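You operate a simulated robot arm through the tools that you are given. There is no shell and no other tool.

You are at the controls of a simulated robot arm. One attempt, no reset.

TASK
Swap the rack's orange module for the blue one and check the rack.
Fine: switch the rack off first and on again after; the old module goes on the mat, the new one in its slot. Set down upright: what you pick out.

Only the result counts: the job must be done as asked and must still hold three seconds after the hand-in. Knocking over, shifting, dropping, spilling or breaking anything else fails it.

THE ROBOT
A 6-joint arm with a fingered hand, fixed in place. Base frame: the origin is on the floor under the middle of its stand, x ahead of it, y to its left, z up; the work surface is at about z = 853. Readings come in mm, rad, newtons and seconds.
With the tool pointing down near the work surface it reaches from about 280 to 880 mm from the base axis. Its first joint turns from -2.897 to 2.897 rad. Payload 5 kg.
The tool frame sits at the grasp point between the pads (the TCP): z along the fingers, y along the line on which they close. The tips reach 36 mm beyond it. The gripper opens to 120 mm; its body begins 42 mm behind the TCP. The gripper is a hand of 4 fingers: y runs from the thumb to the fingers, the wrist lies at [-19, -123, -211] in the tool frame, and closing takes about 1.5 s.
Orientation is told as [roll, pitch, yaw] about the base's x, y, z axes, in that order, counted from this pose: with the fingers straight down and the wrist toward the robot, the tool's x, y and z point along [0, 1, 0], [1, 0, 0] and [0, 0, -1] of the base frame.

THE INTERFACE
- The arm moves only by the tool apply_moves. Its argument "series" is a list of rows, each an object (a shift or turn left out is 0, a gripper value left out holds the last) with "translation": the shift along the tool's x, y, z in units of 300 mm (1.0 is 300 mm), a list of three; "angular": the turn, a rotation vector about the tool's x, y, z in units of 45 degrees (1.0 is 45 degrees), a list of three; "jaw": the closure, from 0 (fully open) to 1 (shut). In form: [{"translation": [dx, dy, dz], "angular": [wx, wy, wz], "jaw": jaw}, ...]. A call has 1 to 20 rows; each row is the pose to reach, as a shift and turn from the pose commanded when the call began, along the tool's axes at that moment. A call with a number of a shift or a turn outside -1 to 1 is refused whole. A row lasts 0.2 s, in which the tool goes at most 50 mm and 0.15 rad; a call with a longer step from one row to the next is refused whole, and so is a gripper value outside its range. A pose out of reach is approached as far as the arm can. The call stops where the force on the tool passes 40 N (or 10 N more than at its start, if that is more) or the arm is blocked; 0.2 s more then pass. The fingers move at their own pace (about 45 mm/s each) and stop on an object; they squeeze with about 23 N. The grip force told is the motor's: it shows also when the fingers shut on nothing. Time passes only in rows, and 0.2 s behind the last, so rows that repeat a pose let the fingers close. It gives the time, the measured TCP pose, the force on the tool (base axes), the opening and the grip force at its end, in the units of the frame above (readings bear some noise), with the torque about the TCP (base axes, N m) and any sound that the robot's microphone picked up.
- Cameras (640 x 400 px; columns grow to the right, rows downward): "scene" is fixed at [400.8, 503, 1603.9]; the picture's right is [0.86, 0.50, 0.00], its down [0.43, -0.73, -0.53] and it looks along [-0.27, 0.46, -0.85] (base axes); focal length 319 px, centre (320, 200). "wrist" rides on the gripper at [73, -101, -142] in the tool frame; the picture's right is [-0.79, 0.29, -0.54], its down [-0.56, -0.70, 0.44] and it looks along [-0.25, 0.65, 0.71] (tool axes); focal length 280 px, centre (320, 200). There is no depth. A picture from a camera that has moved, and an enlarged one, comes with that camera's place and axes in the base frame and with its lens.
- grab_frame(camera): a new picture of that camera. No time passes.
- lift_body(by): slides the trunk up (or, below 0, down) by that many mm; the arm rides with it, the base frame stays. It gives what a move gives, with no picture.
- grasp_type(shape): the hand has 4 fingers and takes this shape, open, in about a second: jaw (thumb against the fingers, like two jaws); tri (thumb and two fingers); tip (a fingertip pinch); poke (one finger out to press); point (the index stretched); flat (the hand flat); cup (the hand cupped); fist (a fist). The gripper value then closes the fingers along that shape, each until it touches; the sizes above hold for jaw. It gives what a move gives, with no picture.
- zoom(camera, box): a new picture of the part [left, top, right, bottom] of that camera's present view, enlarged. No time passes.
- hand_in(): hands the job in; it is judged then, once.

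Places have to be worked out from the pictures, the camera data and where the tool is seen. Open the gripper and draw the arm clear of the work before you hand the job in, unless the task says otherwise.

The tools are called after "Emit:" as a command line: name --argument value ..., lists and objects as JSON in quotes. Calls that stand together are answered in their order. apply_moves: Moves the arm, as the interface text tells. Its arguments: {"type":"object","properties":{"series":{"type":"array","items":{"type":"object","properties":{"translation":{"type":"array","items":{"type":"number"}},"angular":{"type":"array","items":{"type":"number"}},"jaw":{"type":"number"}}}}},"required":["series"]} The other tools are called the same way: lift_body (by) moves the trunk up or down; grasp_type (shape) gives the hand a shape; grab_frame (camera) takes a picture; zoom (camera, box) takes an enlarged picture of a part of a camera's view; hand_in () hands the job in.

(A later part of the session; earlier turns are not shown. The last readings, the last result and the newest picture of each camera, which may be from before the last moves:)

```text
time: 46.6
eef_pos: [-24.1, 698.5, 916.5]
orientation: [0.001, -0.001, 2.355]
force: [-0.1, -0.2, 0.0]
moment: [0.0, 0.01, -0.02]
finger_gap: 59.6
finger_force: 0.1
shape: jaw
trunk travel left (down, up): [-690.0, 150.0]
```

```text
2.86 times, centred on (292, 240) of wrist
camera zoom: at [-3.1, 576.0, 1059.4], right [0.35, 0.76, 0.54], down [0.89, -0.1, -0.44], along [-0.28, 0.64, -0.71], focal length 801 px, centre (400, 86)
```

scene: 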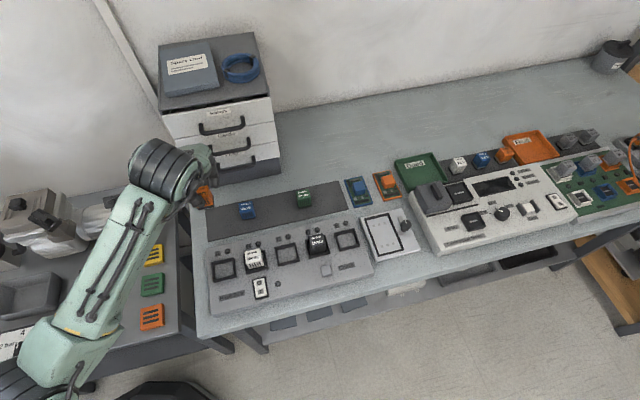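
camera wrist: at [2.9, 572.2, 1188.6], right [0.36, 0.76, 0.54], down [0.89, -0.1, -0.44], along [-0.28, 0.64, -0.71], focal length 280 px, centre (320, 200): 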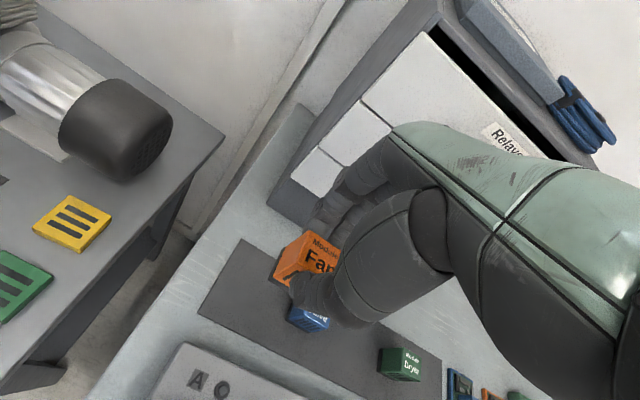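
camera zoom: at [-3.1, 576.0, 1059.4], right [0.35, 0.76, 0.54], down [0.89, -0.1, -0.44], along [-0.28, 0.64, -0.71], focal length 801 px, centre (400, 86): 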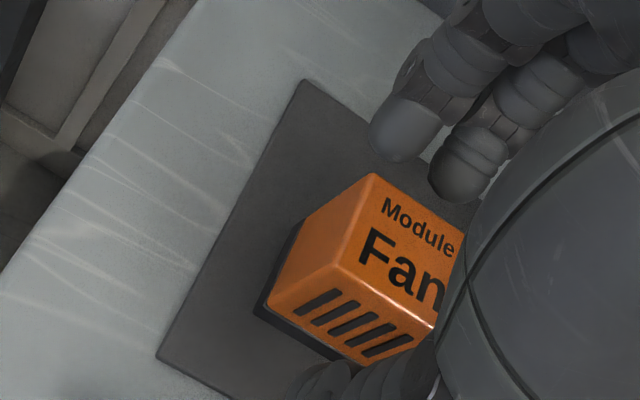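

The Fan stands free on the mat. I raise the hand straight up and verify.

Emit:
apply_moves --series '[{"translation": [0, 0, -0.1]}, {"translation": [0, 0, -0.22]}, {"translation": [0, 0, -0.35]}, {"translation": [0, 0, -0.42]}, {"translation": [0, 0, -0.42]}]'

Emit:
grab_frame --camera "wrist"

Emit:
zoom --camera "scene" --box '[170, 160, 330, 260]'

```text
time: 47.8
eef_pos: [-23.0, 697.6, 1040.2]
orientation: [0.002, 0.001, 2.357]
force: [-0.4, 0.0, -0.3]
moment: [0.0, -0.01, 0.0]
finger_gap: 59.6
finger_force: 0.1
shape: jaw
trunk travel left (down, up): [-690.0, 150.0]
```

```text
taken
camera wrist: at [-2.7, 576.0, 1184.5], right [0.35, 0.76, 0.54], down [0.89, -0.1, -0.44], along [-0.28, 0.64, -0.71], focal length 280 px, centre (320, 200)
```

wrist: 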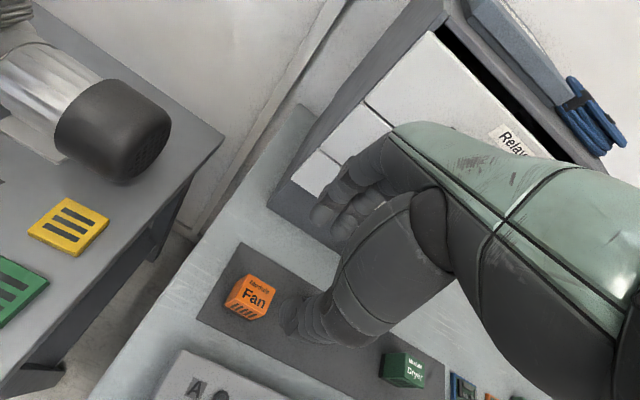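

```text
4.00 times, centred on (250, 210) of scene
camera zoom: at [400.8, 503.0, 1603.9], right [0.86, 0.5, 0.0], down [0.43, -0.73, -0.53], along [-0.27, 0.46, -0.85], focal length 1277 px, centre (600, 160)
```

zoom: 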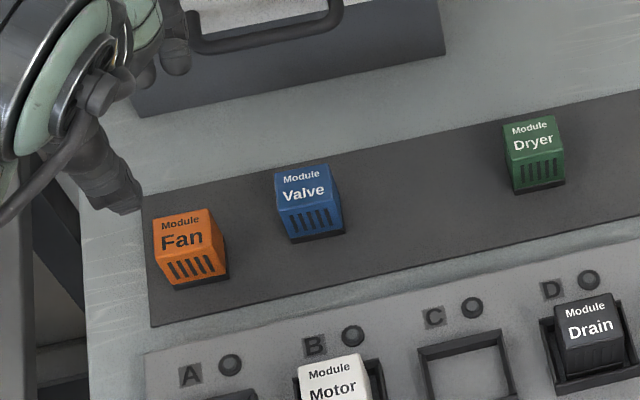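

The Fan stands upright on the mat, fully on it. Now the blue Valve: I narrow the jaw to about 48 mm to stay clear of the drawer handles (about 76 mm behind it) and move above it.

Emit:
apply_moves --series '[{"translation": [-0.07, 0.0, 0.0], "jaw": 0.6}, {"translation": [-0.14, 0.01, 0.03], "jaw": 0.6}, {"translation": [-0.21, 0.03, 0.08], "jaw": 0.6}, {"translation": [-0.274, 0.045, 0.13], "jaw": 0.6}, {"translation": [-0.274, 0.045, 0.13], "jaw": 0.6}]'

Emit:
grab_frame --camera "wrist"

Emit:
zoom --camera "scene" --box '[150, 110, 310, 230]'

```text
time: 49.0
eef_pos: [24.2, 766.0, 1003.1]
orientation: [0.0, 0.001, 2.356]
force: [0.6, -0.7, 0.1]
moment: [-0.04, -0.02, -0.05]
finger_gap: 48.4
finger_force: 0.0
shape: jaw
trunk travel left (down, up): [-690.0, 150.0]
```

```text
taken
camera wrist: at [44.9, 643.1, 1147.1], right [0.35, 0.76, 0.54], down [0.89, -0.1, -0.44], along [-0.28, 0.64, -0.71], focal length 280 px, centre (320, 200)
```

wrist: 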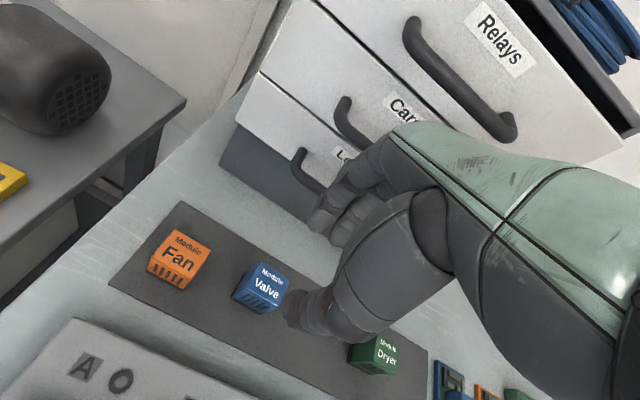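

```text
3.33 times, centred on (230, 170) of scene
camera zoom: at [400.8, 503.0, 1603.9], right [0.86, 0.5, 0.0], down [0.43, -0.73, -0.53], along [-0.27, 0.46, -0.85], focal length 1064 px, centre (620, 300)
```

zoom: 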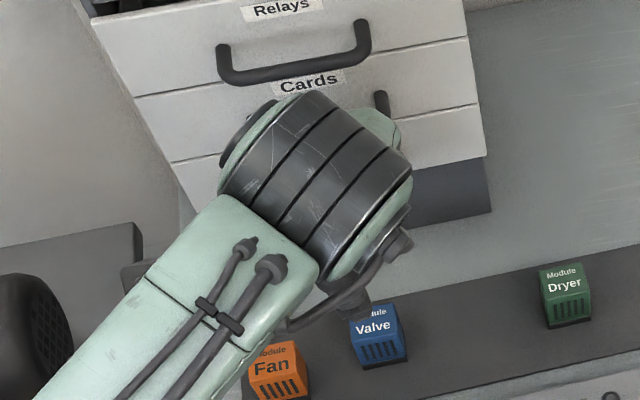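

The hand is in front of the drawers without contact. I zoom in on the blue module to measure the alignment.

Emit:
zoom --camera "wrist" --box '[210, 240, 338, 320]'

Emit:
zoom --camera "wrist" --box '[270, 120, 430, 260]'

```text
5.00 times, centred on (274, 280) of wrist
camera zoom: at [44.9, 643.1, 1147.1], right [0.35, 0.76, 0.54], down [0.89, -0.1, -0.44], along [-0.28, 0.64, -0.71], focal length 1402 px, centre (550, -200)
```

zoom: 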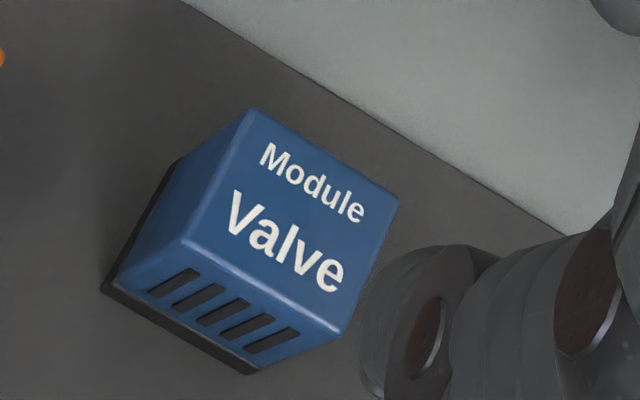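

```text
2.86 times, centred on (350, 190) of wrist
camera zoom: at [44.9, 643.1, 1147.1], right [0.35, 0.76, 0.54], down [0.89, -0.1, -0.44], along [-0.28, 0.64, -0.71], focal length 801 px, centre (234, 229)
```

zoom: 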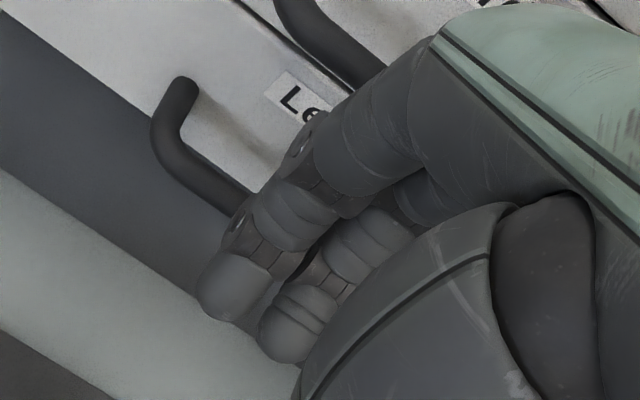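

The Valve is aligned to within about 2 mm. I correct that and descend to just above it.

Emit:
apply_moves --series '[{"translation": [0.002, 0.006, 0.07]}, {"translation": [0.002, 0.006, 0.14]}, {"translation": [0.002, 0.006, 0.19]}, {"translation": [0.002, 0.006, 0.19]}]'

Emit:
zoom --camera "wrist" --box '[220, 170, 444, 310]'

Emit:
zoom --camera "scene" --box '[150, 130, 310, 230]'

```text
time: 50.0
eef_pos: [25.1, 767.0, 941.2]
orientation: [0.005, 0.004, 2.358]
force: [4.0, -3.8, -4.2]
moment: [-0.16, -0.05, -0.09]
finger_gap: 46.4
finger_force: 0.0
shape: jaw
trunk travel left (down, up): [-690.0, 150.0]
```

```text
2.86 times, centred on (332, 240) of wrist
camera zoom: at [45.3, 644.6, 1086.2], right [0.35, 0.76, 0.54], down [0.89, -0.1, -0.44], along [-0.28, 0.64, -0.72], focal length 801 px, centre (286, 86)
```

zoom: 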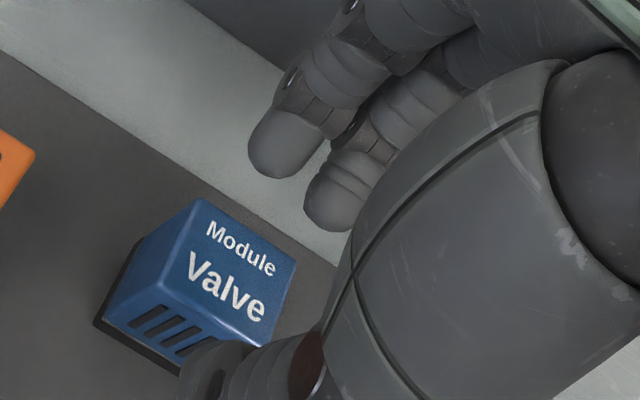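

```text
4.00 times, centred on (230, 180) of scene
camera zoom: at [400.8, 503.0, 1603.9], right [0.86, 0.5, 0.0], down [0.43, -0.73, -0.53], along [-0.27, 0.46, -0.85], focal length 1277 px, centre (680, 280)
```

zoom: 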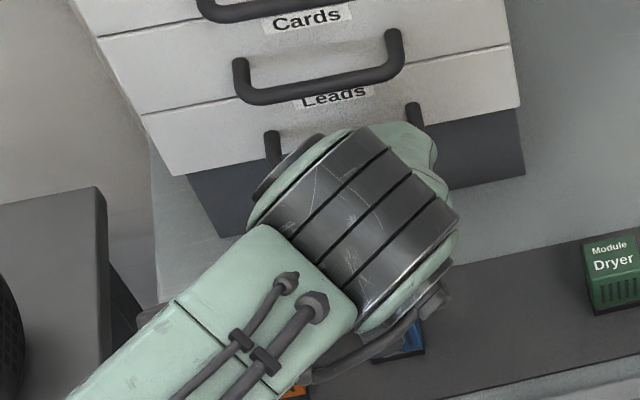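

A slight side force and a 2 mm change of gap show that the back of the fingers is touching the lowest drawer handle. I back off toward the front first and then go up.

Emit:
apply_moves --series '[{"translation": [0, -0.012, 0]}, {"translation": [0, -0.03, 0]}, {"translation": [0, -0.045, 0]}, {"translation": [0, -0.045, 0]}]'

```text
time: 51.0
eef_pos: [32.8, 759.3, 944.0]
orientation: [0.002, 0.0, 2.356]
force: [0.1, -0.4, -0.2]
moment: [0.0, 0.01, -0.03]
finger_gap: 48.2
finger_force: 0.1
shape: jaw
trunk travel left (down, up): [-690.0, 150.0]
```

Free again. I move forward and up, away from the cabinet, and check that the drawer, Fan and Valve are undisturbed.

Emit:
apply_moves --series '[{"translation": [0, -0.05, -0.06]}, {"translation": [0, -0.1, -0.17]}, {"translation": [0, -0.15, -0.29]}, {"translation": [0, -0.2, -0.4]}, {"translation": [0, -0.25, -0.5]}, {"translation": [0, -0.25, -0.5]}]'

Emit:
apply_moves --series '[{"angular": [0, 0, 0.17]}, {"angular": [0, 0, 0.34]}, {"angular": [0, 0, 0.51]}, {"angular": [0, 0, 0.68]}, {"angular": [0, 0, 0.85]}, {"angular": [0, 0, 1.0]}, {"angular": [0, 0, 1.0]}]'

Emit:
apply_moves --series '[{"angular": [0, 0, 0.17]}, {"angular": [0, 0, 0.34]}, {"angular": [0, 0, 0.51]}, {"angular": [0, 0, 0.68]}, {"angular": [0, 0, 0.85]}, {"angular": [0, 0, 1.0]}, {"angular": [0, 0, 1.0]}]'

Emit:
grab_frame --camera "wrist"

Emit:
grab_frame --camera "scene"

```text
time: 52.4
eef_pos: [86.0, 706.0, 1093.9]
orientation: [0.0, 0.001, 2.355]
force: [-0.9, -0.4, 0.3]
moment: [-0.03, -0.03, 0.01]
finger_gap: 48.4
finger_force: 0.1
shape: jaw
trunk travel left (down, up): [-690.0, 150.0]
```

```text
time: 54.0
eef_pos: [85.4, 705.8, 1094.6]
orientation: [-0.001, 0.0, 1.569]
force: [0.4, 0.0, -0.4]
moment: [-0.01, -0.01, 0.01]
finger_gap: 48.3
finger_force: 0.1
shape: jaw
trunk travel left (down, up): [-690.0, 150.0]
```

```text
time: 55.6
eef_pos: [86.6, 705.6, 1094.6]
orientation: [0.001, -0.001, 0.783]
force: [0.4, -0.1, -0.5]
moment: [0.01, 0.01, 0.01]
finger_gap: 48.4
finger_force: 0.1
shape: jaw
trunk travel left (down, up): [-690.0, 150.0]
```

```text
taken
camera wrist: at [-36.7, 685.0, 1239.2], right [0.76, -0.35, 0.54], down [-0.1, -0.89, -0.44], along [0.64, 0.28, -0.71], focal length 280 px, centre (320, 200)
```

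wrist: 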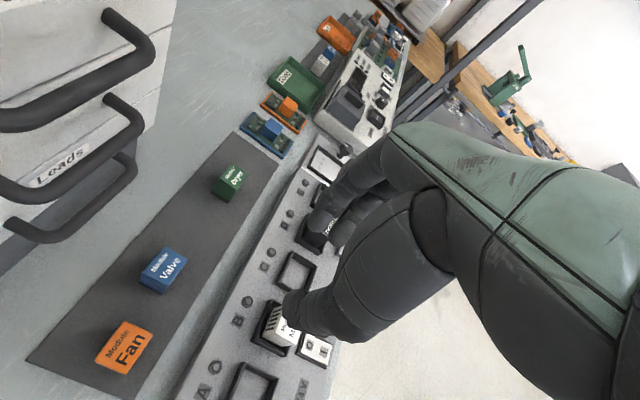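

```text
taken
```

scene: 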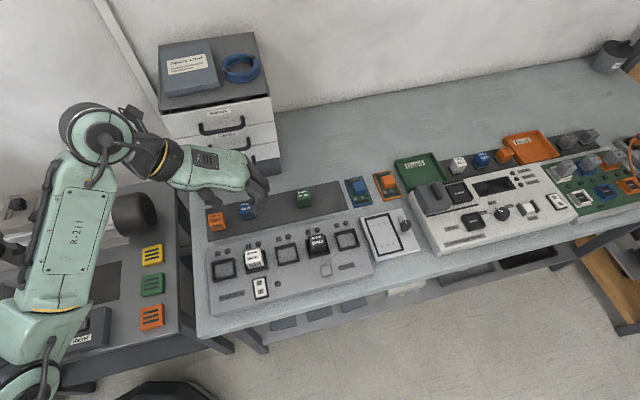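

All is undisturbed. With yaw 45° the fingers will close along the row instead, clear of the handles; I set a 56 mm gap and move above the Valve.

Emit:
apply_moves --series '[{"translation": [0.073, -0.001, 0.06], "jaw": 0.53}, {"translation": [0.147, -0.002, 0.14], "jaw": 0.53}, {"translation": [0.22, -0.003, 0.23], "jaw": 0.53}, {"translation": [0.293, -0.004, 0.315], "jaw": 0.53}, {"translation": [0.293, -0.004, 0.315], "jaw": 0.53}]'

Emit:
grab_frame --camera "wrist"

Emit:
zoom --camera "scene" --box '[150, 130, 310, 230]'

```text
time: 56.8
eef_pos: [21.7, 768.2, 1001.9]
orientation: [0.0, 0.001, 0.786]
force: [0.2, 0.0, 0.9]
moment: [0.02, 0.0, 0.0]
finger_gap: 56.1
finger_force: 0.2
shape: jaw
trunk travel left (down, up): [-690.0, 150.0]
```

```text
taken
camera wrist: at [-100.3, 747.6, 1145.6], right [0.76, -0.35, 0.54], down [-0.1, -0.89, -0.44], along [0.64, 0.28, -0.71], focal length 280 px, centre (320, 200)
```

wrist: 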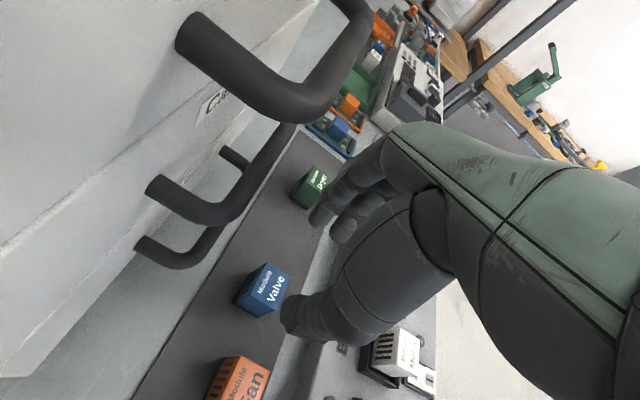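

```text
4.00 times, centred on (230, 180) of scene
camera zoom: at [400.8, 503.0, 1603.9], right [0.86, 0.5, 0.0], down [0.43, -0.73, -0.53], along [-0.27, 0.46, -0.85], focal length 1277 px, centre (680, 280)
```

zoom: 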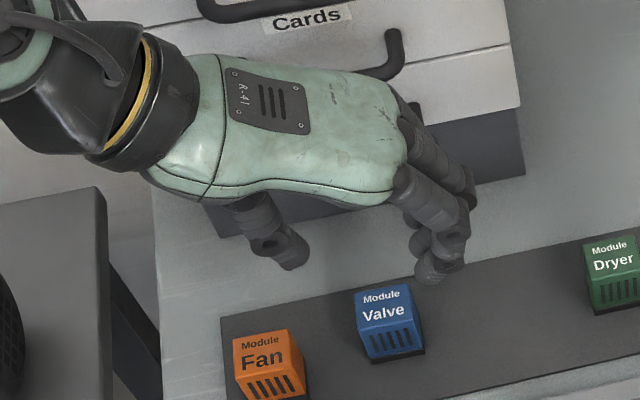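

Both cameras see the hand and the Valve well now. I zoom in to measure alignment.

Emit:
zoom --camera "wrist" --box '[210, 240, 338, 320]'

```text
5.00 times, centred on (274, 280) of wrist
camera zoom: at [-100.3, 747.6, 1145.6], right [0.76, -0.35, 0.54], down [-0.1, -0.89, -0.44], along [0.64, 0.28, -0.71], focal length 1402 px, centre (550, -200)
```

zoom: 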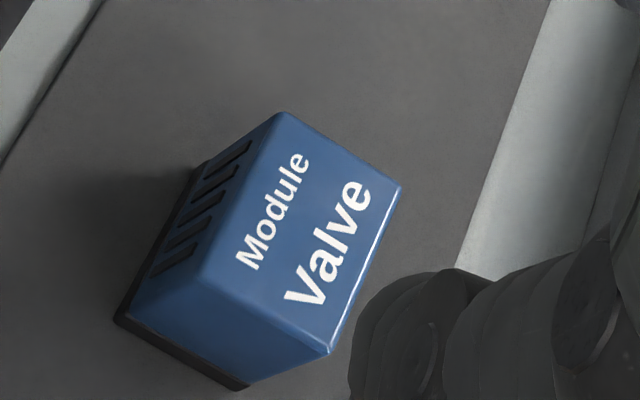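

The Valve's centre is at tool (−1.8, 0.3), nicely balanced between index and middle finger. I descend in two stages to the same grip height as before, watching for contact.

Emit:
apply_moves --series '[{"translation": [0, 0.001, 0.07]}, {"translation": [0, 0.001, 0.14]}, {"translation": [0, 0.001, 0.19]}, {"translation": [0, 0.001, 0.19]}]'

Emit:
zoom --camera "scene" --box '[190, 160, 318, 240]'

Emit:
zoom --camera "wrist" --box '[220, 180, 412, 300]'

```text
time: 57.8
eef_pos: [22.5, 766.5, 942.5]
orientation: [0.0, 0.002, 0.785]
force: [-0.1, -0.2, 1.1]
moment: [-0.03, 0.05, 0.0]
finger_gap: 56.0
finger_force: 0.1
shape: jaw
trunk travel left (down, up): [-690.0, 150.0]
```

```text
5.00 times, centred on (254, 200) of scene
camera zoom: at [400.8, 503.0, 1603.9], right [0.86, 0.5, 0.0], down [0.43, -0.73, -0.53], along [-0.27, 0.46, -0.85], focal length 1596 px, centre (650, 200)
```

zoom: 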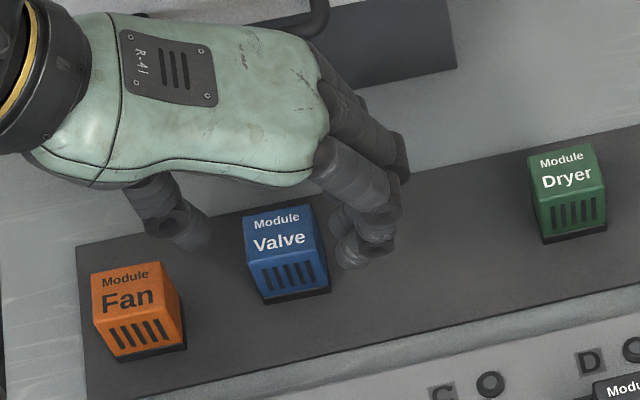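

```text
3.33 times, centred on (316, 240) of wrist
camera zoom: at [-100.6, 745.8, 1087.9], right [0.76, -0.35, 0.54], down [-0.1, -0.89, -0.44], along [0.64, 0.28, -0.71], focal length 935 px, centre (333, 67)
```

zoom: 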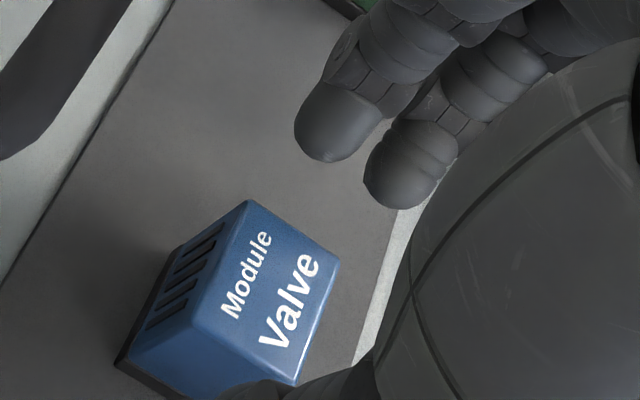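

No contact, and the Valve sits centrally between thumb and fingers. I go down the remaining 28 mm.

Emit:
apply_moves --series '[{"translation": [0, 0.004, 0.033]}, {"translation": [0, 0.004, 0.066]}, {"translation": [0, 0.004, 0.094]}, {"translation": [0, 0.004, 0.094]}]'

Emit:
zoom --camera "scene" --box '[200, 180, 296, 240]'

Emit:
zoom --camera "wrist" --box '[220, 180, 412, 300]'

```text
time: 58.8
eef_pos: [23.4, 767.2, 914.5]
orientation: [0.001, -0.001, 0.785]
force: [-0.3, 0.6, -0.2]
moment: [-0.04, -0.02, 0.01]
finger_gap: 55.9
finger_force: 0.1
shape: jaw
trunk travel left (down, up): [-690.0, 150.0]
```

```text
6.67 times, centred on (248, 210) of scene
camera zoom: at [400.8, 503.0, 1603.9], right [0.86, 0.5, 0.0], down [0.43, -0.73, -0.53], along [-0.27, 0.46, -0.85], focal length 2128 px, centre (800, 133)
```

zoom: 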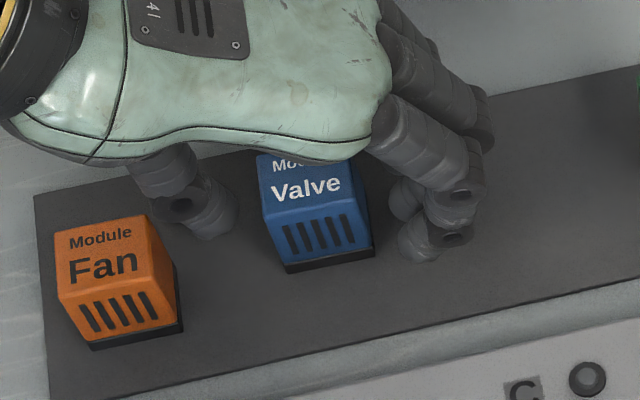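

```text
3.33 times, centred on (316, 240) of wrist
camera zoom: at [-99.1, 746.8, 1059.4], right [0.76, -0.35, 0.54], down [-0.1, -0.89, -0.44], along [0.64, 0.28, -0.71], focal length 935 px, centre (333, 67)
```

zoom: 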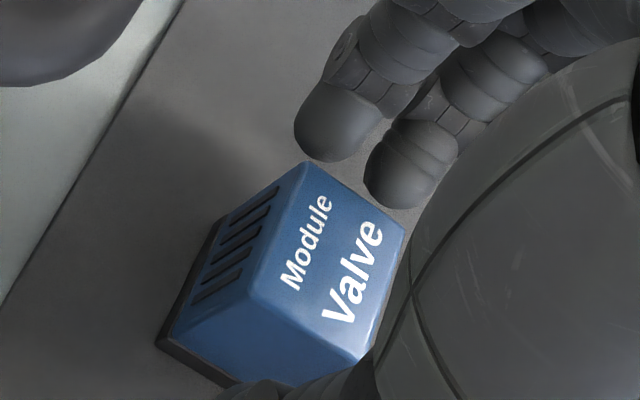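

Everything in place and no force. I close the jaw on the Valve.

Emit:
apply_moves --series '[{"jaw": 0.6}, {"jaw": 0.66}, {"jaw": 0.72}, {"jaw": 1.0}, {"jaw": 1.0}, {"jaw": 1.0}, {"jaw": 1.0}, {"jaw": 1.0}]'

Emit:
zoom --camera "scene" --box '[200, 180, 296, 240]'

Emit:
zoom --camera "wrist" --box '[220, 180, 412, 300]'

```text
time: 60.6
eef_pos: [24.1, 766.1, 915.4]
orientation: [-0.001, 0.002, 0.787]
force: [-0.5, -0.3, 0.2]
moment: [0.0, 0.01, 0.0]
finger_gap: 31.4
finger_force: 23.5
shape: jaw
trunk travel left (down, up): [-690.0, 150.0]
```

```text
6.67 times, centred on (248, 210) of scene
camera zoom: at [400.8, 503.0, 1603.9], right [0.86, 0.5, 0.0], down [0.43, -0.73, -0.53], along [-0.27, 0.46, -0.85], focal length 2128 px, centre (800, 133)
```

zoom: 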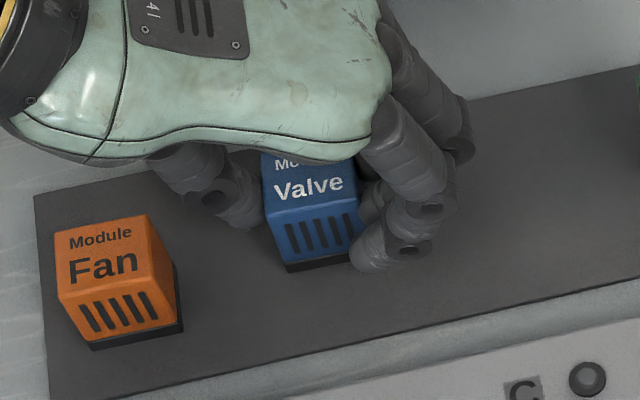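

```text
3.33 times, centred on (316, 240) of wrist
camera zoom: at [-99.1, 746.8, 1059.4], right [0.76, -0.35, 0.54], down [-0.1, -0.89, -0.44], along [0.64, 0.28, -0.71], focal length 935 px, centre (333, 67)
```

zoom: 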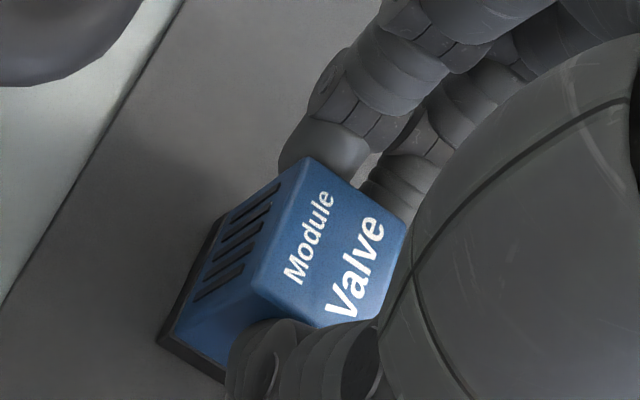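

The Valve is gripped (gap 31 mm, 23 N) and sits straight in the hand. I lift it off the mat, slowly at first, to carry height.

Emit:
apply_moves --series '[{"translation": [0, 0, -0.01]}, {"translation": [0, 0, -0.03]}, {"translation": [0, 0, -0.1]}, {"translation": [0, 0, -0.2]}, {"translation": [0, 0, -0.3]}, {"translation": [0, 0, -0.4]}, {"translation": [0, 0, -0.4]}]'

Emit:
grab_frame --camera "wrist"

Emit:
zoom --camera "scene" --box '[170, 140, 330, 240]'

```text
time: 62.2
eef_pos: [24.8, 767.5, 1034.6]
orientation: [0.0, 0.002, 0.785]
force: [-0.5, 0.1, -1.0]
moment: [0.01, 0.0, 0.0]
finger_gap: 31.4
finger_force: 23.1
shape: jaw
trunk travel left (down, up): [-690.0, 150.0]
```

```text
taken
camera wrist: at [-98.7, 747.3, 1178.5], right [0.76, -0.35, 0.54], down [-0.1, -0.89, -0.44], along [0.64, 0.28, -0.71], focal length 280 px, centre (320, 200)
```

wrist: 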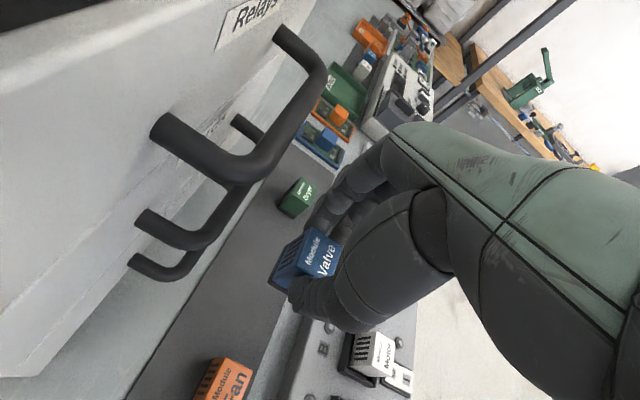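

```text
4.00 times, centred on (250, 190) of scene
camera zoom: at [400.8, 503.0, 1603.9], right [0.86, 0.5, 0.0], down [0.43, -0.73, -0.53], along [-0.27, 0.46, -0.85], focal length 1277 px, centre (600, 240)
```

zoom: 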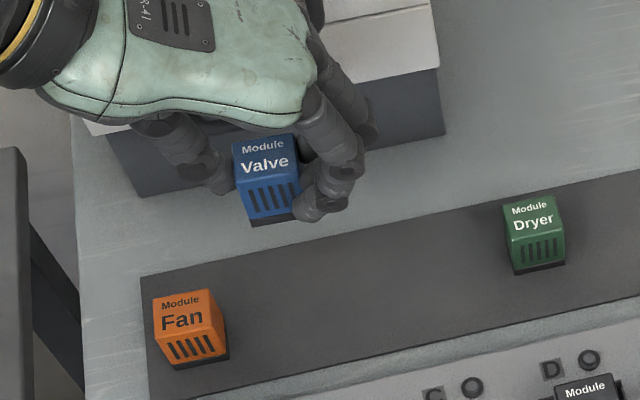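

The Valve is lifted cleanly, the other modules stand undisturbed. I carry it over slot C.

Emit:
apply_moves --series '[{"translation": [-0.1, 0.03, 0]}, {"translation": [-0.2, 0.08, 0]}, {"translation": [-0.3, 0.13, 0]}, {"translation": [-0.4, 0.18, 0]}, {"translation": [-0.493, 0.239, 0]}, {"translation": [-0.493, 0.239, 0]}]'

Emit:
grab_frame --camera "wrist"

Emit:
zoom --camera "scene" --box '[210, 160, 370, 260]'

```text
time: 63.6
eef_pos: [178.9, 714.0, 1034.8]
orientation: [0.0, -0.001, 0.786]
force: [-0.3, -0.2, -0.5]
moment: [0.02, -0.01, 0.01]
finger_gap: 31.0
finger_force: 22.9
shape: jaw
trunk travel left (down, up): [-690.0, 150.0]
```

```text
taken
camera wrist: at [56.4, 694.2, 1178.7], right [0.76, -0.35, 0.54], down [-0.1, -0.89, -0.44], along [0.64, 0.28, -0.71], focal length 280 px, centre (320, 200)
```

wrist: 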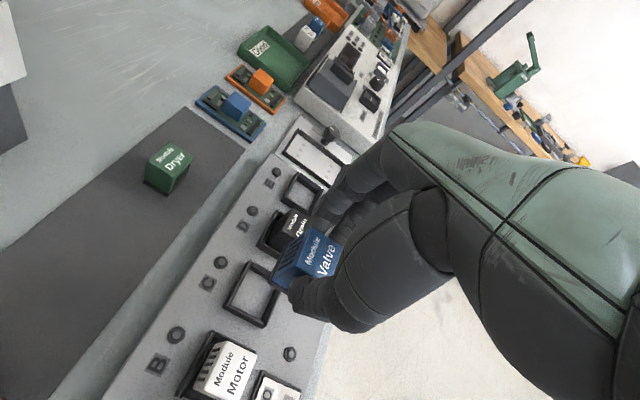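

```text
4.00 times, centred on (290, 210) of scene
camera zoom: at [400.8, 503.0, 1603.9], right [0.86, 0.5, 0.0], down [0.43, -0.73, -0.53], along [-0.27, 0.46, -0.85], focal length 1277 px, centre (440, 160)
```

zoom: 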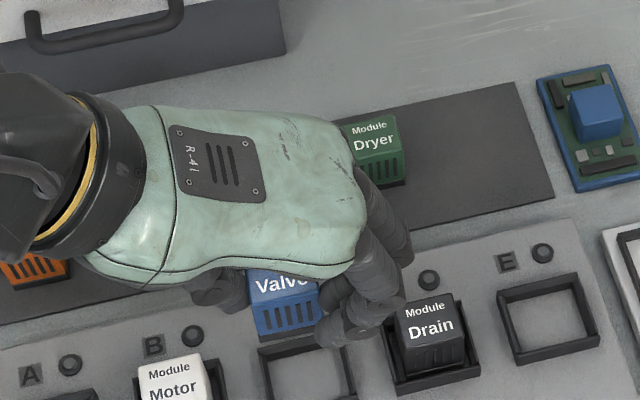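

The Valve hangs above slot C. I zoom on the empty slot frame to measure where it lies in the tool frame.

Emit:
zoom --camera "wrist" --box '[200, 230, 328, 330]'

Emit:
zoom --camera "scene" --box '[255, 215, 335, 265]'

```text
4.00 times, centred on (264, 280) of wrist
camera zoom: at [56.4, 694.2, 1178.7], right [0.76, -0.35, 0.54], down [-0.1, -0.89, -0.44], along [0.64, 0.28, -0.71], focal length 1122 px, centre (544, -120)
```

zoom: 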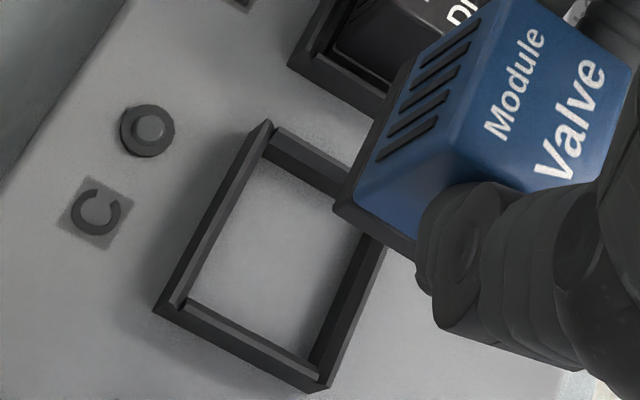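

```text
8.00 times, centred on (295, 240) of scene
camera zoom: at [400.8, 503.0, 1603.9], right [0.86, 0.5, 0.0], down [0.43, -0.73, -0.53], along [-0.27, 0.46, -0.85], focal length 2554 px, centre (520, -120)
```

zoom: 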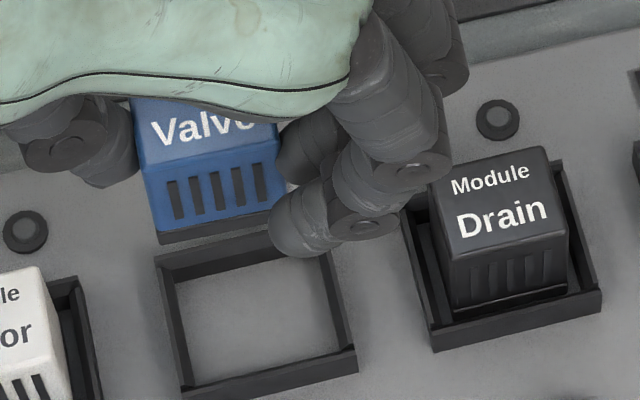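

By wrist camera the slot is about 1.5 mm further to the front than the module. I correct that and lower until the module's base is about 12 mm above the frame.

Emit:
apply_moves --series '[{"translation": [-0.005, 0.002, 0.07]}, {"translation": [-0.005, 0.002, 0.14]}, {"translation": [-0.005, 0.002, 0.21]}, {"translation": [-0.005, 0.002, 0.21]}]'

Emit:
zoom --camera "wrist" --box '[210, 190, 338, 290]'

Emit:
zoom --camera "scene" --box '[255, 225, 335, 275]'

```text
time: 64.6
eef_pos: [180.6, 713.2, 972.2]
orientation: [-0.001, 0.0, 0.785]
force: [0.5, 0.4, -0.4]
moment: [0.0, 0.01, 0.01]
finger_gap: 31.1
finger_force: 22.9
shape: jaw
trunk travel left (down, up): [-690.0, 150.0]
```

```text
4.00 times, centred on (274, 240) of wrist
camera zoom: at [58.3, 693.4, 1116.2], right [0.76, -0.35, 0.54], down [-0.1, -0.89, -0.44], along [0.64, 0.28, -0.71], focal length 1122 px, centre (504, 40)
```

zoom: 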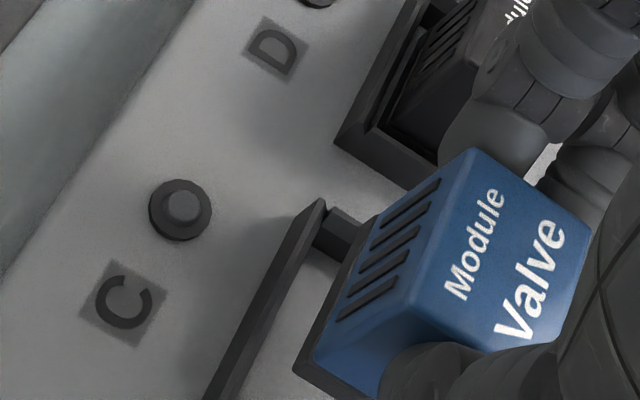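

```text
8.00 times, centred on (295, 250) of scene
camera zoom: at [400.8, 503.0, 1603.9], right [0.86, 0.5, 0.0], down [0.43, -0.73, -0.53], along [-0.27, 0.46, -0.85], focal length 2554 px, centre (520, -200)
```

zoom: 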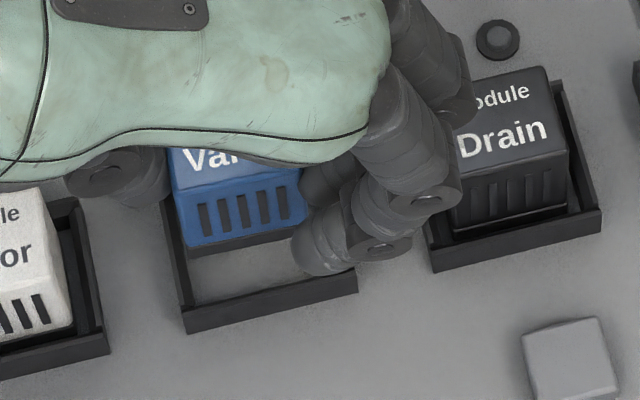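

Close to the slot now. I zoom in further to check the module's rotation against the frame before inserting.

Emit:
zoom --camera "scene" --box '[268, 238, 308, 268]'

Emit:
zoom --camera "wrist" --box '[250, 220, 330, 290]'

```text
13.33 times, centred on (288, 253) of scene
camera zoom: at [400.8, 503.0, 1603.9], right [0.86, 0.5, 0.0], down [0.43, -0.73, -0.53], along [-0.27, 0.46, -0.85], focal length 4256 px, centre (747, -507)
```

zoom: 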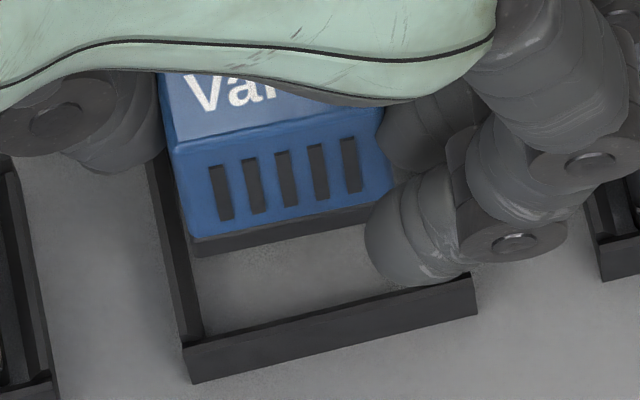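

```text
5.71 times, centred on (290, 255) of wrist
camera zoom: at [58.3, 693.4, 1116.2], right [0.76, -0.35, 0.54], down [-0.1, -0.89, -0.44], along [0.64, 0.28, -0.71], focal length 1602 px, centre (491, -114)
```

zoom: 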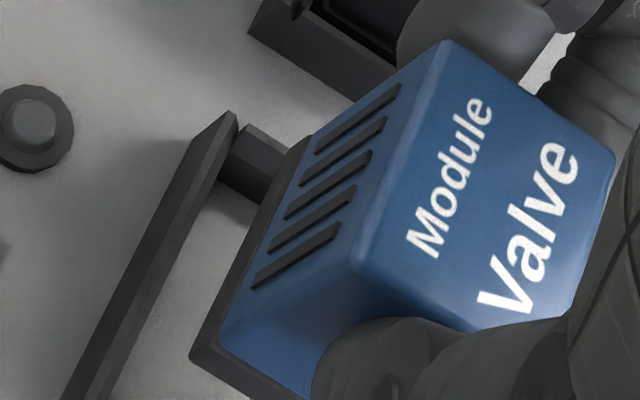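

The module is turned about 2° against the frame; I rotate the hand by that amount to square it up and lower another 7 mm, to just above the frame top.

Emit:
apply_moves --series '[{"translation": [-0.002, 0.002, 0.01], "angular": [0, 0, -0.047]}, {"translation": [-0.002, 0.002, 0.024], "angular": [0, 0, -0.047]}, {"translation": [-0.002, 0.002, 0.024], "angular": [0, 0, -0.047]}]'

Emit:
zoom --camera "scene" --box '[268, 238, 308, 268]'

Emit:
zoom --camera "wrist" --box '[250, 220, 330, 290]'

```text
time: 65.4
eef_pos: [183.2, 712.4, 966.3]
orientation: [0.0, 0.001, 0.825]
force: [0.2, 0.4, -0.7]
moment: [0.02, 0.02, -0.02]
finger_gap: 31.4
finger_force: 23.2
shape: jaw
trunk travel left (down, up): [-690.0, 150.0]
```

```text
13.33 times, centred on (288, 253) of scene
camera zoom: at [400.8, 503.0, 1603.9], right [0.86, 0.5, 0.0], down [0.43, -0.73, -0.53], along [-0.27, 0.46, -0.85], focal length 4256 px, centre (747, -507)
```

zoom: 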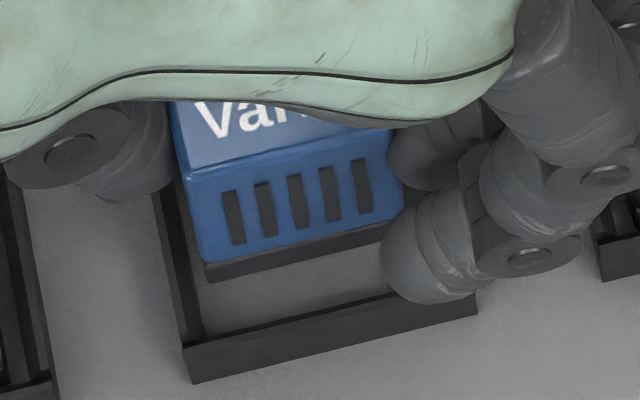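

```text
5.71 times, centred on (290, 255) of wrist
camera zoom: at [60.5, 688.3, 1109.0], right [0.78, -0.32, 0.54], down [-0.07, -0.89, -0.44], along [0.63, 0.31, -0.71], focal length 1602 px, centre (491, -114)
```

zoom: 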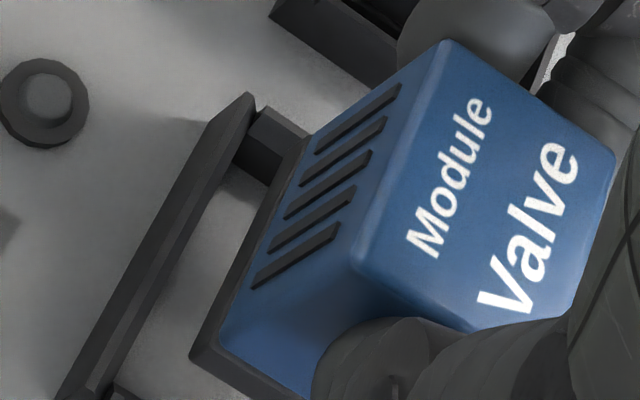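

Square with the frame now, and the projected landing spot is within about 1 mm of where the Fan sat. I lower it into the slot in small steps, watching the force.

Emit:
apply_moves --series '[{"translation": [0, 0, 0.008]}, {"translation": [0, 0, 0.016]}, {"translation": [0, 0, 0.024]}, {"translation": [0, 0, 0.032]}, {"translation": [0, 0, 0.04]}]'

Emit:
zoom --camera "scene" --box '[268, 238, 308, 268]'

Emit:
zoom --camera "wrist" --box '[250, 220, 330, 290]'

```text
time: 66.6
eef_pos: [182.9, 712.6, 953.6]
orientation: [0.001, -0.001, 0.824]
force: [0.3, -0.4, -1.1]
moment: [-0.02, 0.01, 0.01]
finger_gap: 31.5
finger_force: 23.5
shape: jaw
trunk travel left (down, up): [-690.0, 150.0]
```

```text
13.33 times, centred on (288, 253) of scene
camera zoom: at [400.8, 503.0, 1603.9], right [0.86, 0.5, 0.0], down [0.43, -0.73, -0.53], along [-0.27, 0.46, -0.85], focal length 4256 px, centre (747, -507)
```

zoom: 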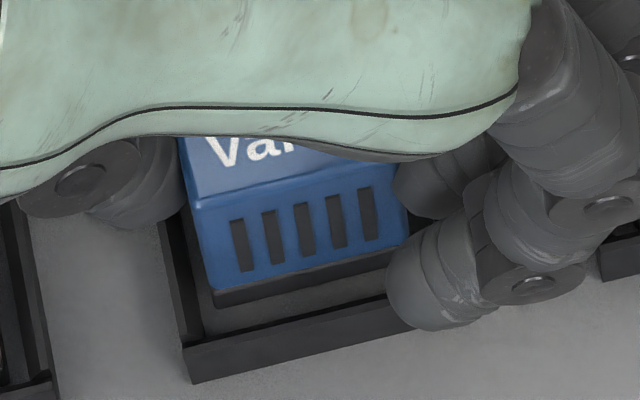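

```text
5.71 times, centred on (290, 255) of wrist
camera zoom: at [60.7, 688.1, 1097.2], right [0.77, -0.33, 0.54], down [-0.07, -0.89, -0.44], along [0.63, 0.31, -0.71], focal length 1602 px, centre (491, -114)
```

zoom: 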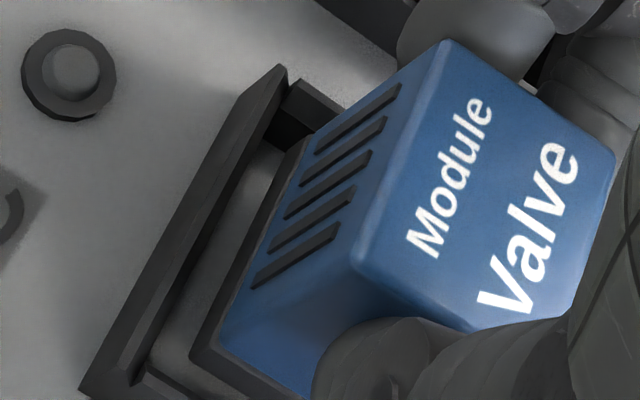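

Going in without any contact. I continue in 2 mm, then 1 mm steps to the seat.

Emit:
apply_moves --series '[{"translation": [0, 0, 0.0067]}, {"translation": [0, 0, 0.0133]}, {"translation": [0, 0, 0.02]}, {"translation": [0, 0, 0.0267]}]'

Emit:
zoom --camera "scene" --box '[268, 238, 308, 268]'

Emit:
zoom --camera "wrist" --box '[250, 220, 330, 290]'

```text
time: 67.6
eef_pos: [182.1, 713.0, 944.0]
orientation: [0.003, 0.002, 0.824]
force: [0.4, -0.7, -1.0]
moment: [0.03, 0.01, 0.0]
finger_gap: 31.2
finger_force: 23.0
shape: jaw
trunk travel left (down, up): [-690.0, 150.0]
```

```text
13.33 times, centred on (288, 253) of scene
camera zoom: at [400.8, 503.0, 1603.9], right [0.86, 0.5, 0.0], down [0.43, -0.73, -0.53], along [-0.27, 0.46, -0.85], focal length 4256 px, centre (747, -507)
```

zoom: 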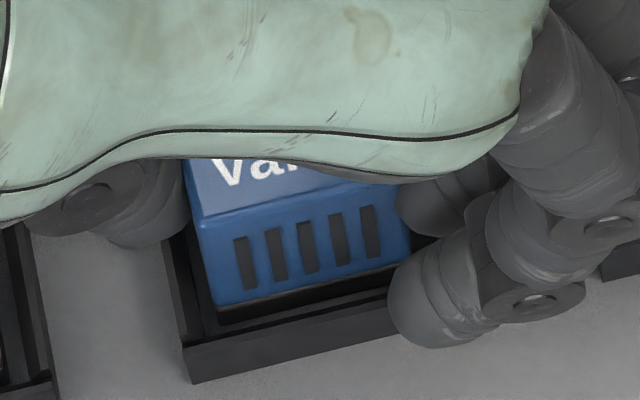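

```text
5.71 times, centred on (290, 255) of wrist
camera zoom: at [60.5, 688.3, 1088.9], right [0.77, -0.33, 0.54], down [-0.07, -0.89, -0.44], along [0.63, 0.31, -0.71], focal length 1602 px, centre (491, -114)
```

zoom: 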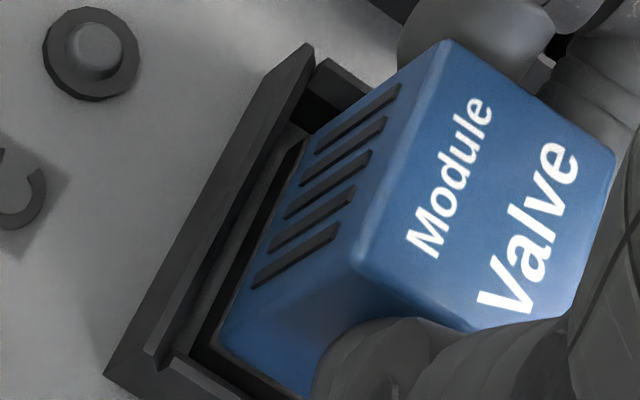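

About 1–2 mm left by my reckoning. I lower in 0.7 mm steps until the seat is felt.

Emit:
apply_moves --series '[{"translation": [0, 0, 0.0025]}, {"translation": [0, 0, 0.005]}, {"translation": [0, 0, 0.005]}]'

Emit:
apply_moves --series '[{"translation": [0, 0, 0.0025]}, {"translation": [0, 0, 0.0025]}]'

```text
time: 68.4
eef_pos: [182.2, 713.5, 943.4]
orientation: [-0.001, 0.002, 0.824]
force: [-0.2, -0.5, -0.8]
moment: [0.0, -0.02, -0.04]
finger_gap: 31.3
finger_force: 22.8
shape: jaw
trunk travel left (down, up): [-690.0, 150.0]
```

```text
time: 69.0
eef_pos: [182.8, 712.9, 942.6]
orientation: [0.002, 0.002, 0.823]
force: [0.0, -0.1, -0.5]
moment: [0.02, 0.04, 0.01]
finger_gap: 31.1
finger_force: 23.2
shape: jaw
trunk travel left (down, up): [-690.0, 150.0]
```

Emit:
apply_moves --series '[{"translation": [0, 0, 0.0025]}, {"translation": [0, 0, 0.0025]}]'

Emit:
zoom --camera "wrist" --box '[250, 220, 330, 290]'

Emit:
zoom --camera "scene" --box '[268, 238, 308, 268]'

```text
time: 69.6
eef_pos: [181.4, 712.5, 941.8]
orientation: [0.001, -0.001, 0.824]
force: [-0.2, -0.2, 0.5]
moment: [0.02, -0.03, 0.02]
finger_gap: 31.3
finger_force: 22.6
shape: jaw
trunk travel left (down, up): [-690.0, 150.0]
```

```text
5.71 times, centred on (290, 255) of wrist
camera zoom: at [60.1, 688.4, 1086.4], right [0.77, -0.33, 0.54], down [-0.07, -0.89, -0.44], along [0.63, 0.31, -0.71], focal length 1602 px, centre (491, -114)
```

zoom: 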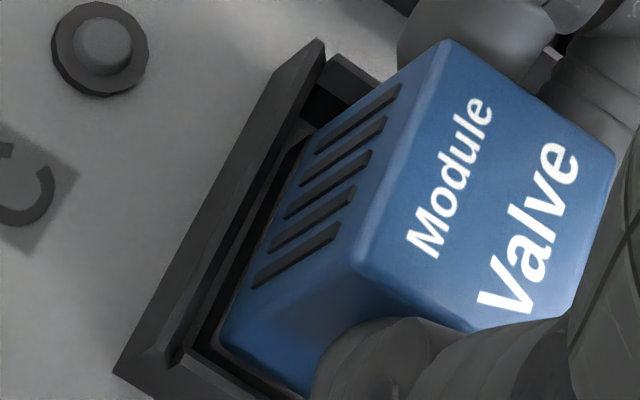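

```text
13.33 times, centred on (288, 253) of scene
camera zoom: at [400.8, 503.0, 1603.9], right [0.86, 0.5, 0.0], down [0.43, -0.73, -0.53], along [-0.27, 0.46, -0.85], focal length 4256 px, centre (747, -507)
```

zoom: 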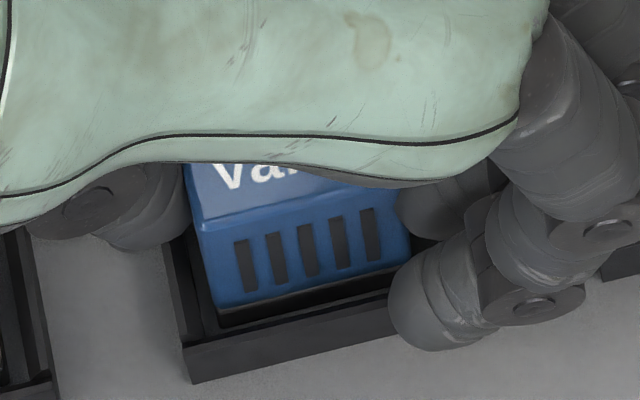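

Emit:
apply_moves --series '[{"translation": [0, 0, 0.0025]}, {"translation": [0, 0, 0.005]}, {"translation": [0, 0, 0.005]}]'

```text
time: 70.4
eef_pos: [181.5, 713.3, 942.6]
orientation: [0.003, 0.0, 0.822]
force: [-1.5, -0.2, 5.8]
moment: [0.05, -0.03, -0.03]
finger_gap: 31.9
finger_force: 22.9
shape: jaw
trunk travel left (down, up): [-690.0, 150.0]
```

Seated: 5.8 N from the slot floor at the same height as the Fan had. I ease off slightly and open the jaw just a few millimetres, so the fingers stay clear of the neighbouring modules.

Emit:
apply_moves --series '[{"translation": [0, 0, -0.002], "jaw": 0.73}, {"translation": [0, 0, -0.002], "jaw": 0.71}, {"translation": [0, 0, -0.002], "jaw": 0.69}, {"translation": [0, 0, -0.002], "jaw": 0.68}, {"translation": [0, 0, -0.002], "jaw": 0.67}, {"translation": [0, 0, -0.002], "jaw": 0.67}]'

Emit:
zoom --camera "wrist" --box '[230, 180, 400, 290]'

Emit:
zoom --camera "scene" --box '[255, 225, 335, 275]'

```text
time: 71.8
eef_pos: [183.7, 713.0, 940.7]
orientation: [0.0, 0.0, 0.823]
force: [-0.3, -0.8, 0.6]
moment: [0.01, 0.03, -0.01]
finger_gap: 39.4
finger_force: 0.1
shape: jaw
trunk travel left (down, up): [-690.0, 150.0]
```

```text
3.64 times, centred on (315, 235) of wrist
camera zoom: at [60.4, 688.6, 1085.1], right [0.78, -0.33, 0.54], down [-0.07, -0.89, -0.44], along [0.63, 0.31, -0.71], focal length 1020 px, centre (338, 73)
```

zoom: 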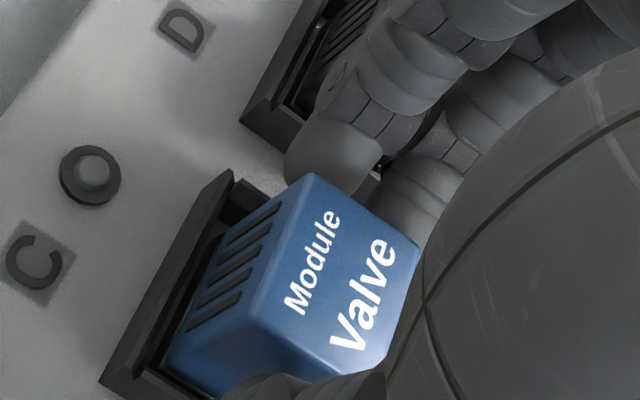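

```text
8.00 times, centred on (295, 250) of scene
camera zoom: at [400.8, 503.0, 1603.9], right [0.86, 0.5, 0.0], down [0.43, -0.73, -0.53], along [-0.27, 0.46, -0.85], focal length 2554 px, centre (520, -200)
```

zoom: 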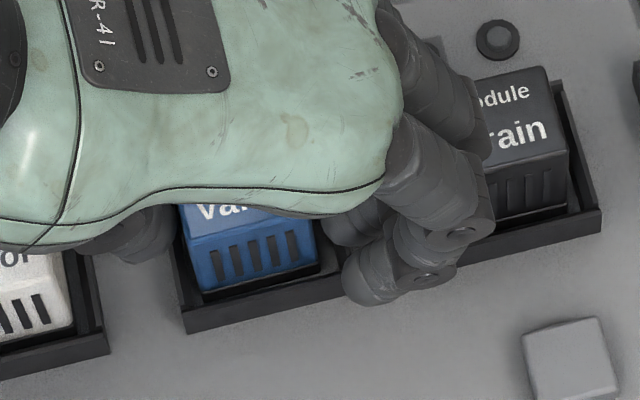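

Released with no side force on the neighbours. I lift straight up, slowly at first.

Emit:
apply_moves --series '[{"translation": [0, 0, -0.015]}, {"translation": [0, 0, -0.035]}, {"translation": [0, 0, -0.065]}, {"translation": [0, 0, -0.1]}, {"translation": [0, 0, -0.2]}, {"translation": [0, 0, -0.33]}, {"translation": [0, 0, -0.45]}, {"translation": [0, 0, -0.45]}]'

Emit:
grab_frame --camera "wrist"

Emit:
zoom --camera "scene" --box '[210, 200, 370, 300]'

```text
time: 73.6
eef_pos: [183.1, 712.6, 1074.5]
orientation: [0.001, 0.003, 0.823]
force: [0.9, -0.5, 0.1]
moment: [-0.01, -0.01, 0.01]
finger_gap: 39.2
finger_force: 0.0
shape: jaw
trunk travel left (down, up): [-690.0, 150.0]
```

```text
taken
camera wrist: at [60.0, 688.2, 1218.9], right [0.78, -0.32, 0.54], down [-0.07, -0.89, -0.44], along [0.63, 0.31, -0.71], focal length 280 px, centre (320, 200)
```

wrist: 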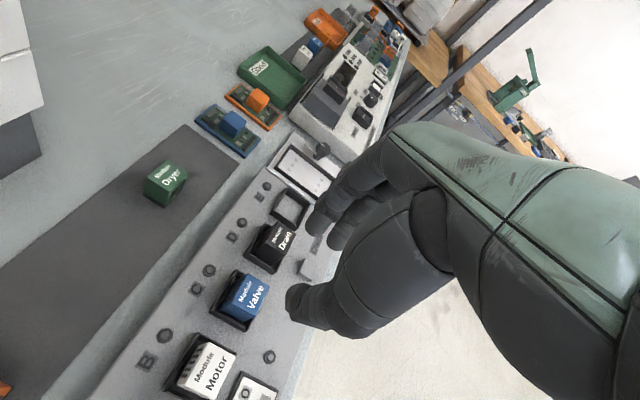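

```text
4.00 times, centred on (290, 250) of scene
camera zoom: at [400.8, 503.0, 1603.9], right [0.86, 0.5, 0.0], down [0.43, -0.73, -0.53], along [-0.27, 0.46, -0.85], focal length 1277 px, centre (440, 0)
```

zoom: 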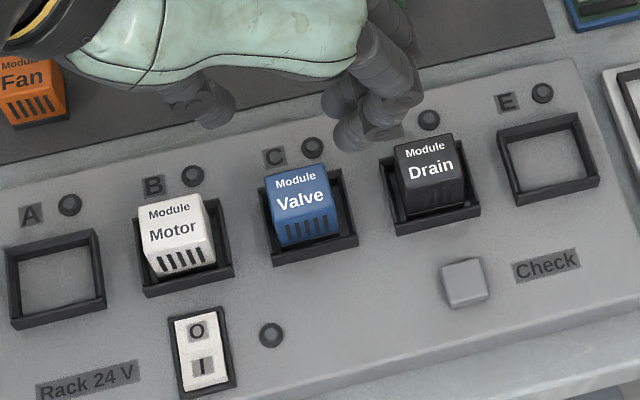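

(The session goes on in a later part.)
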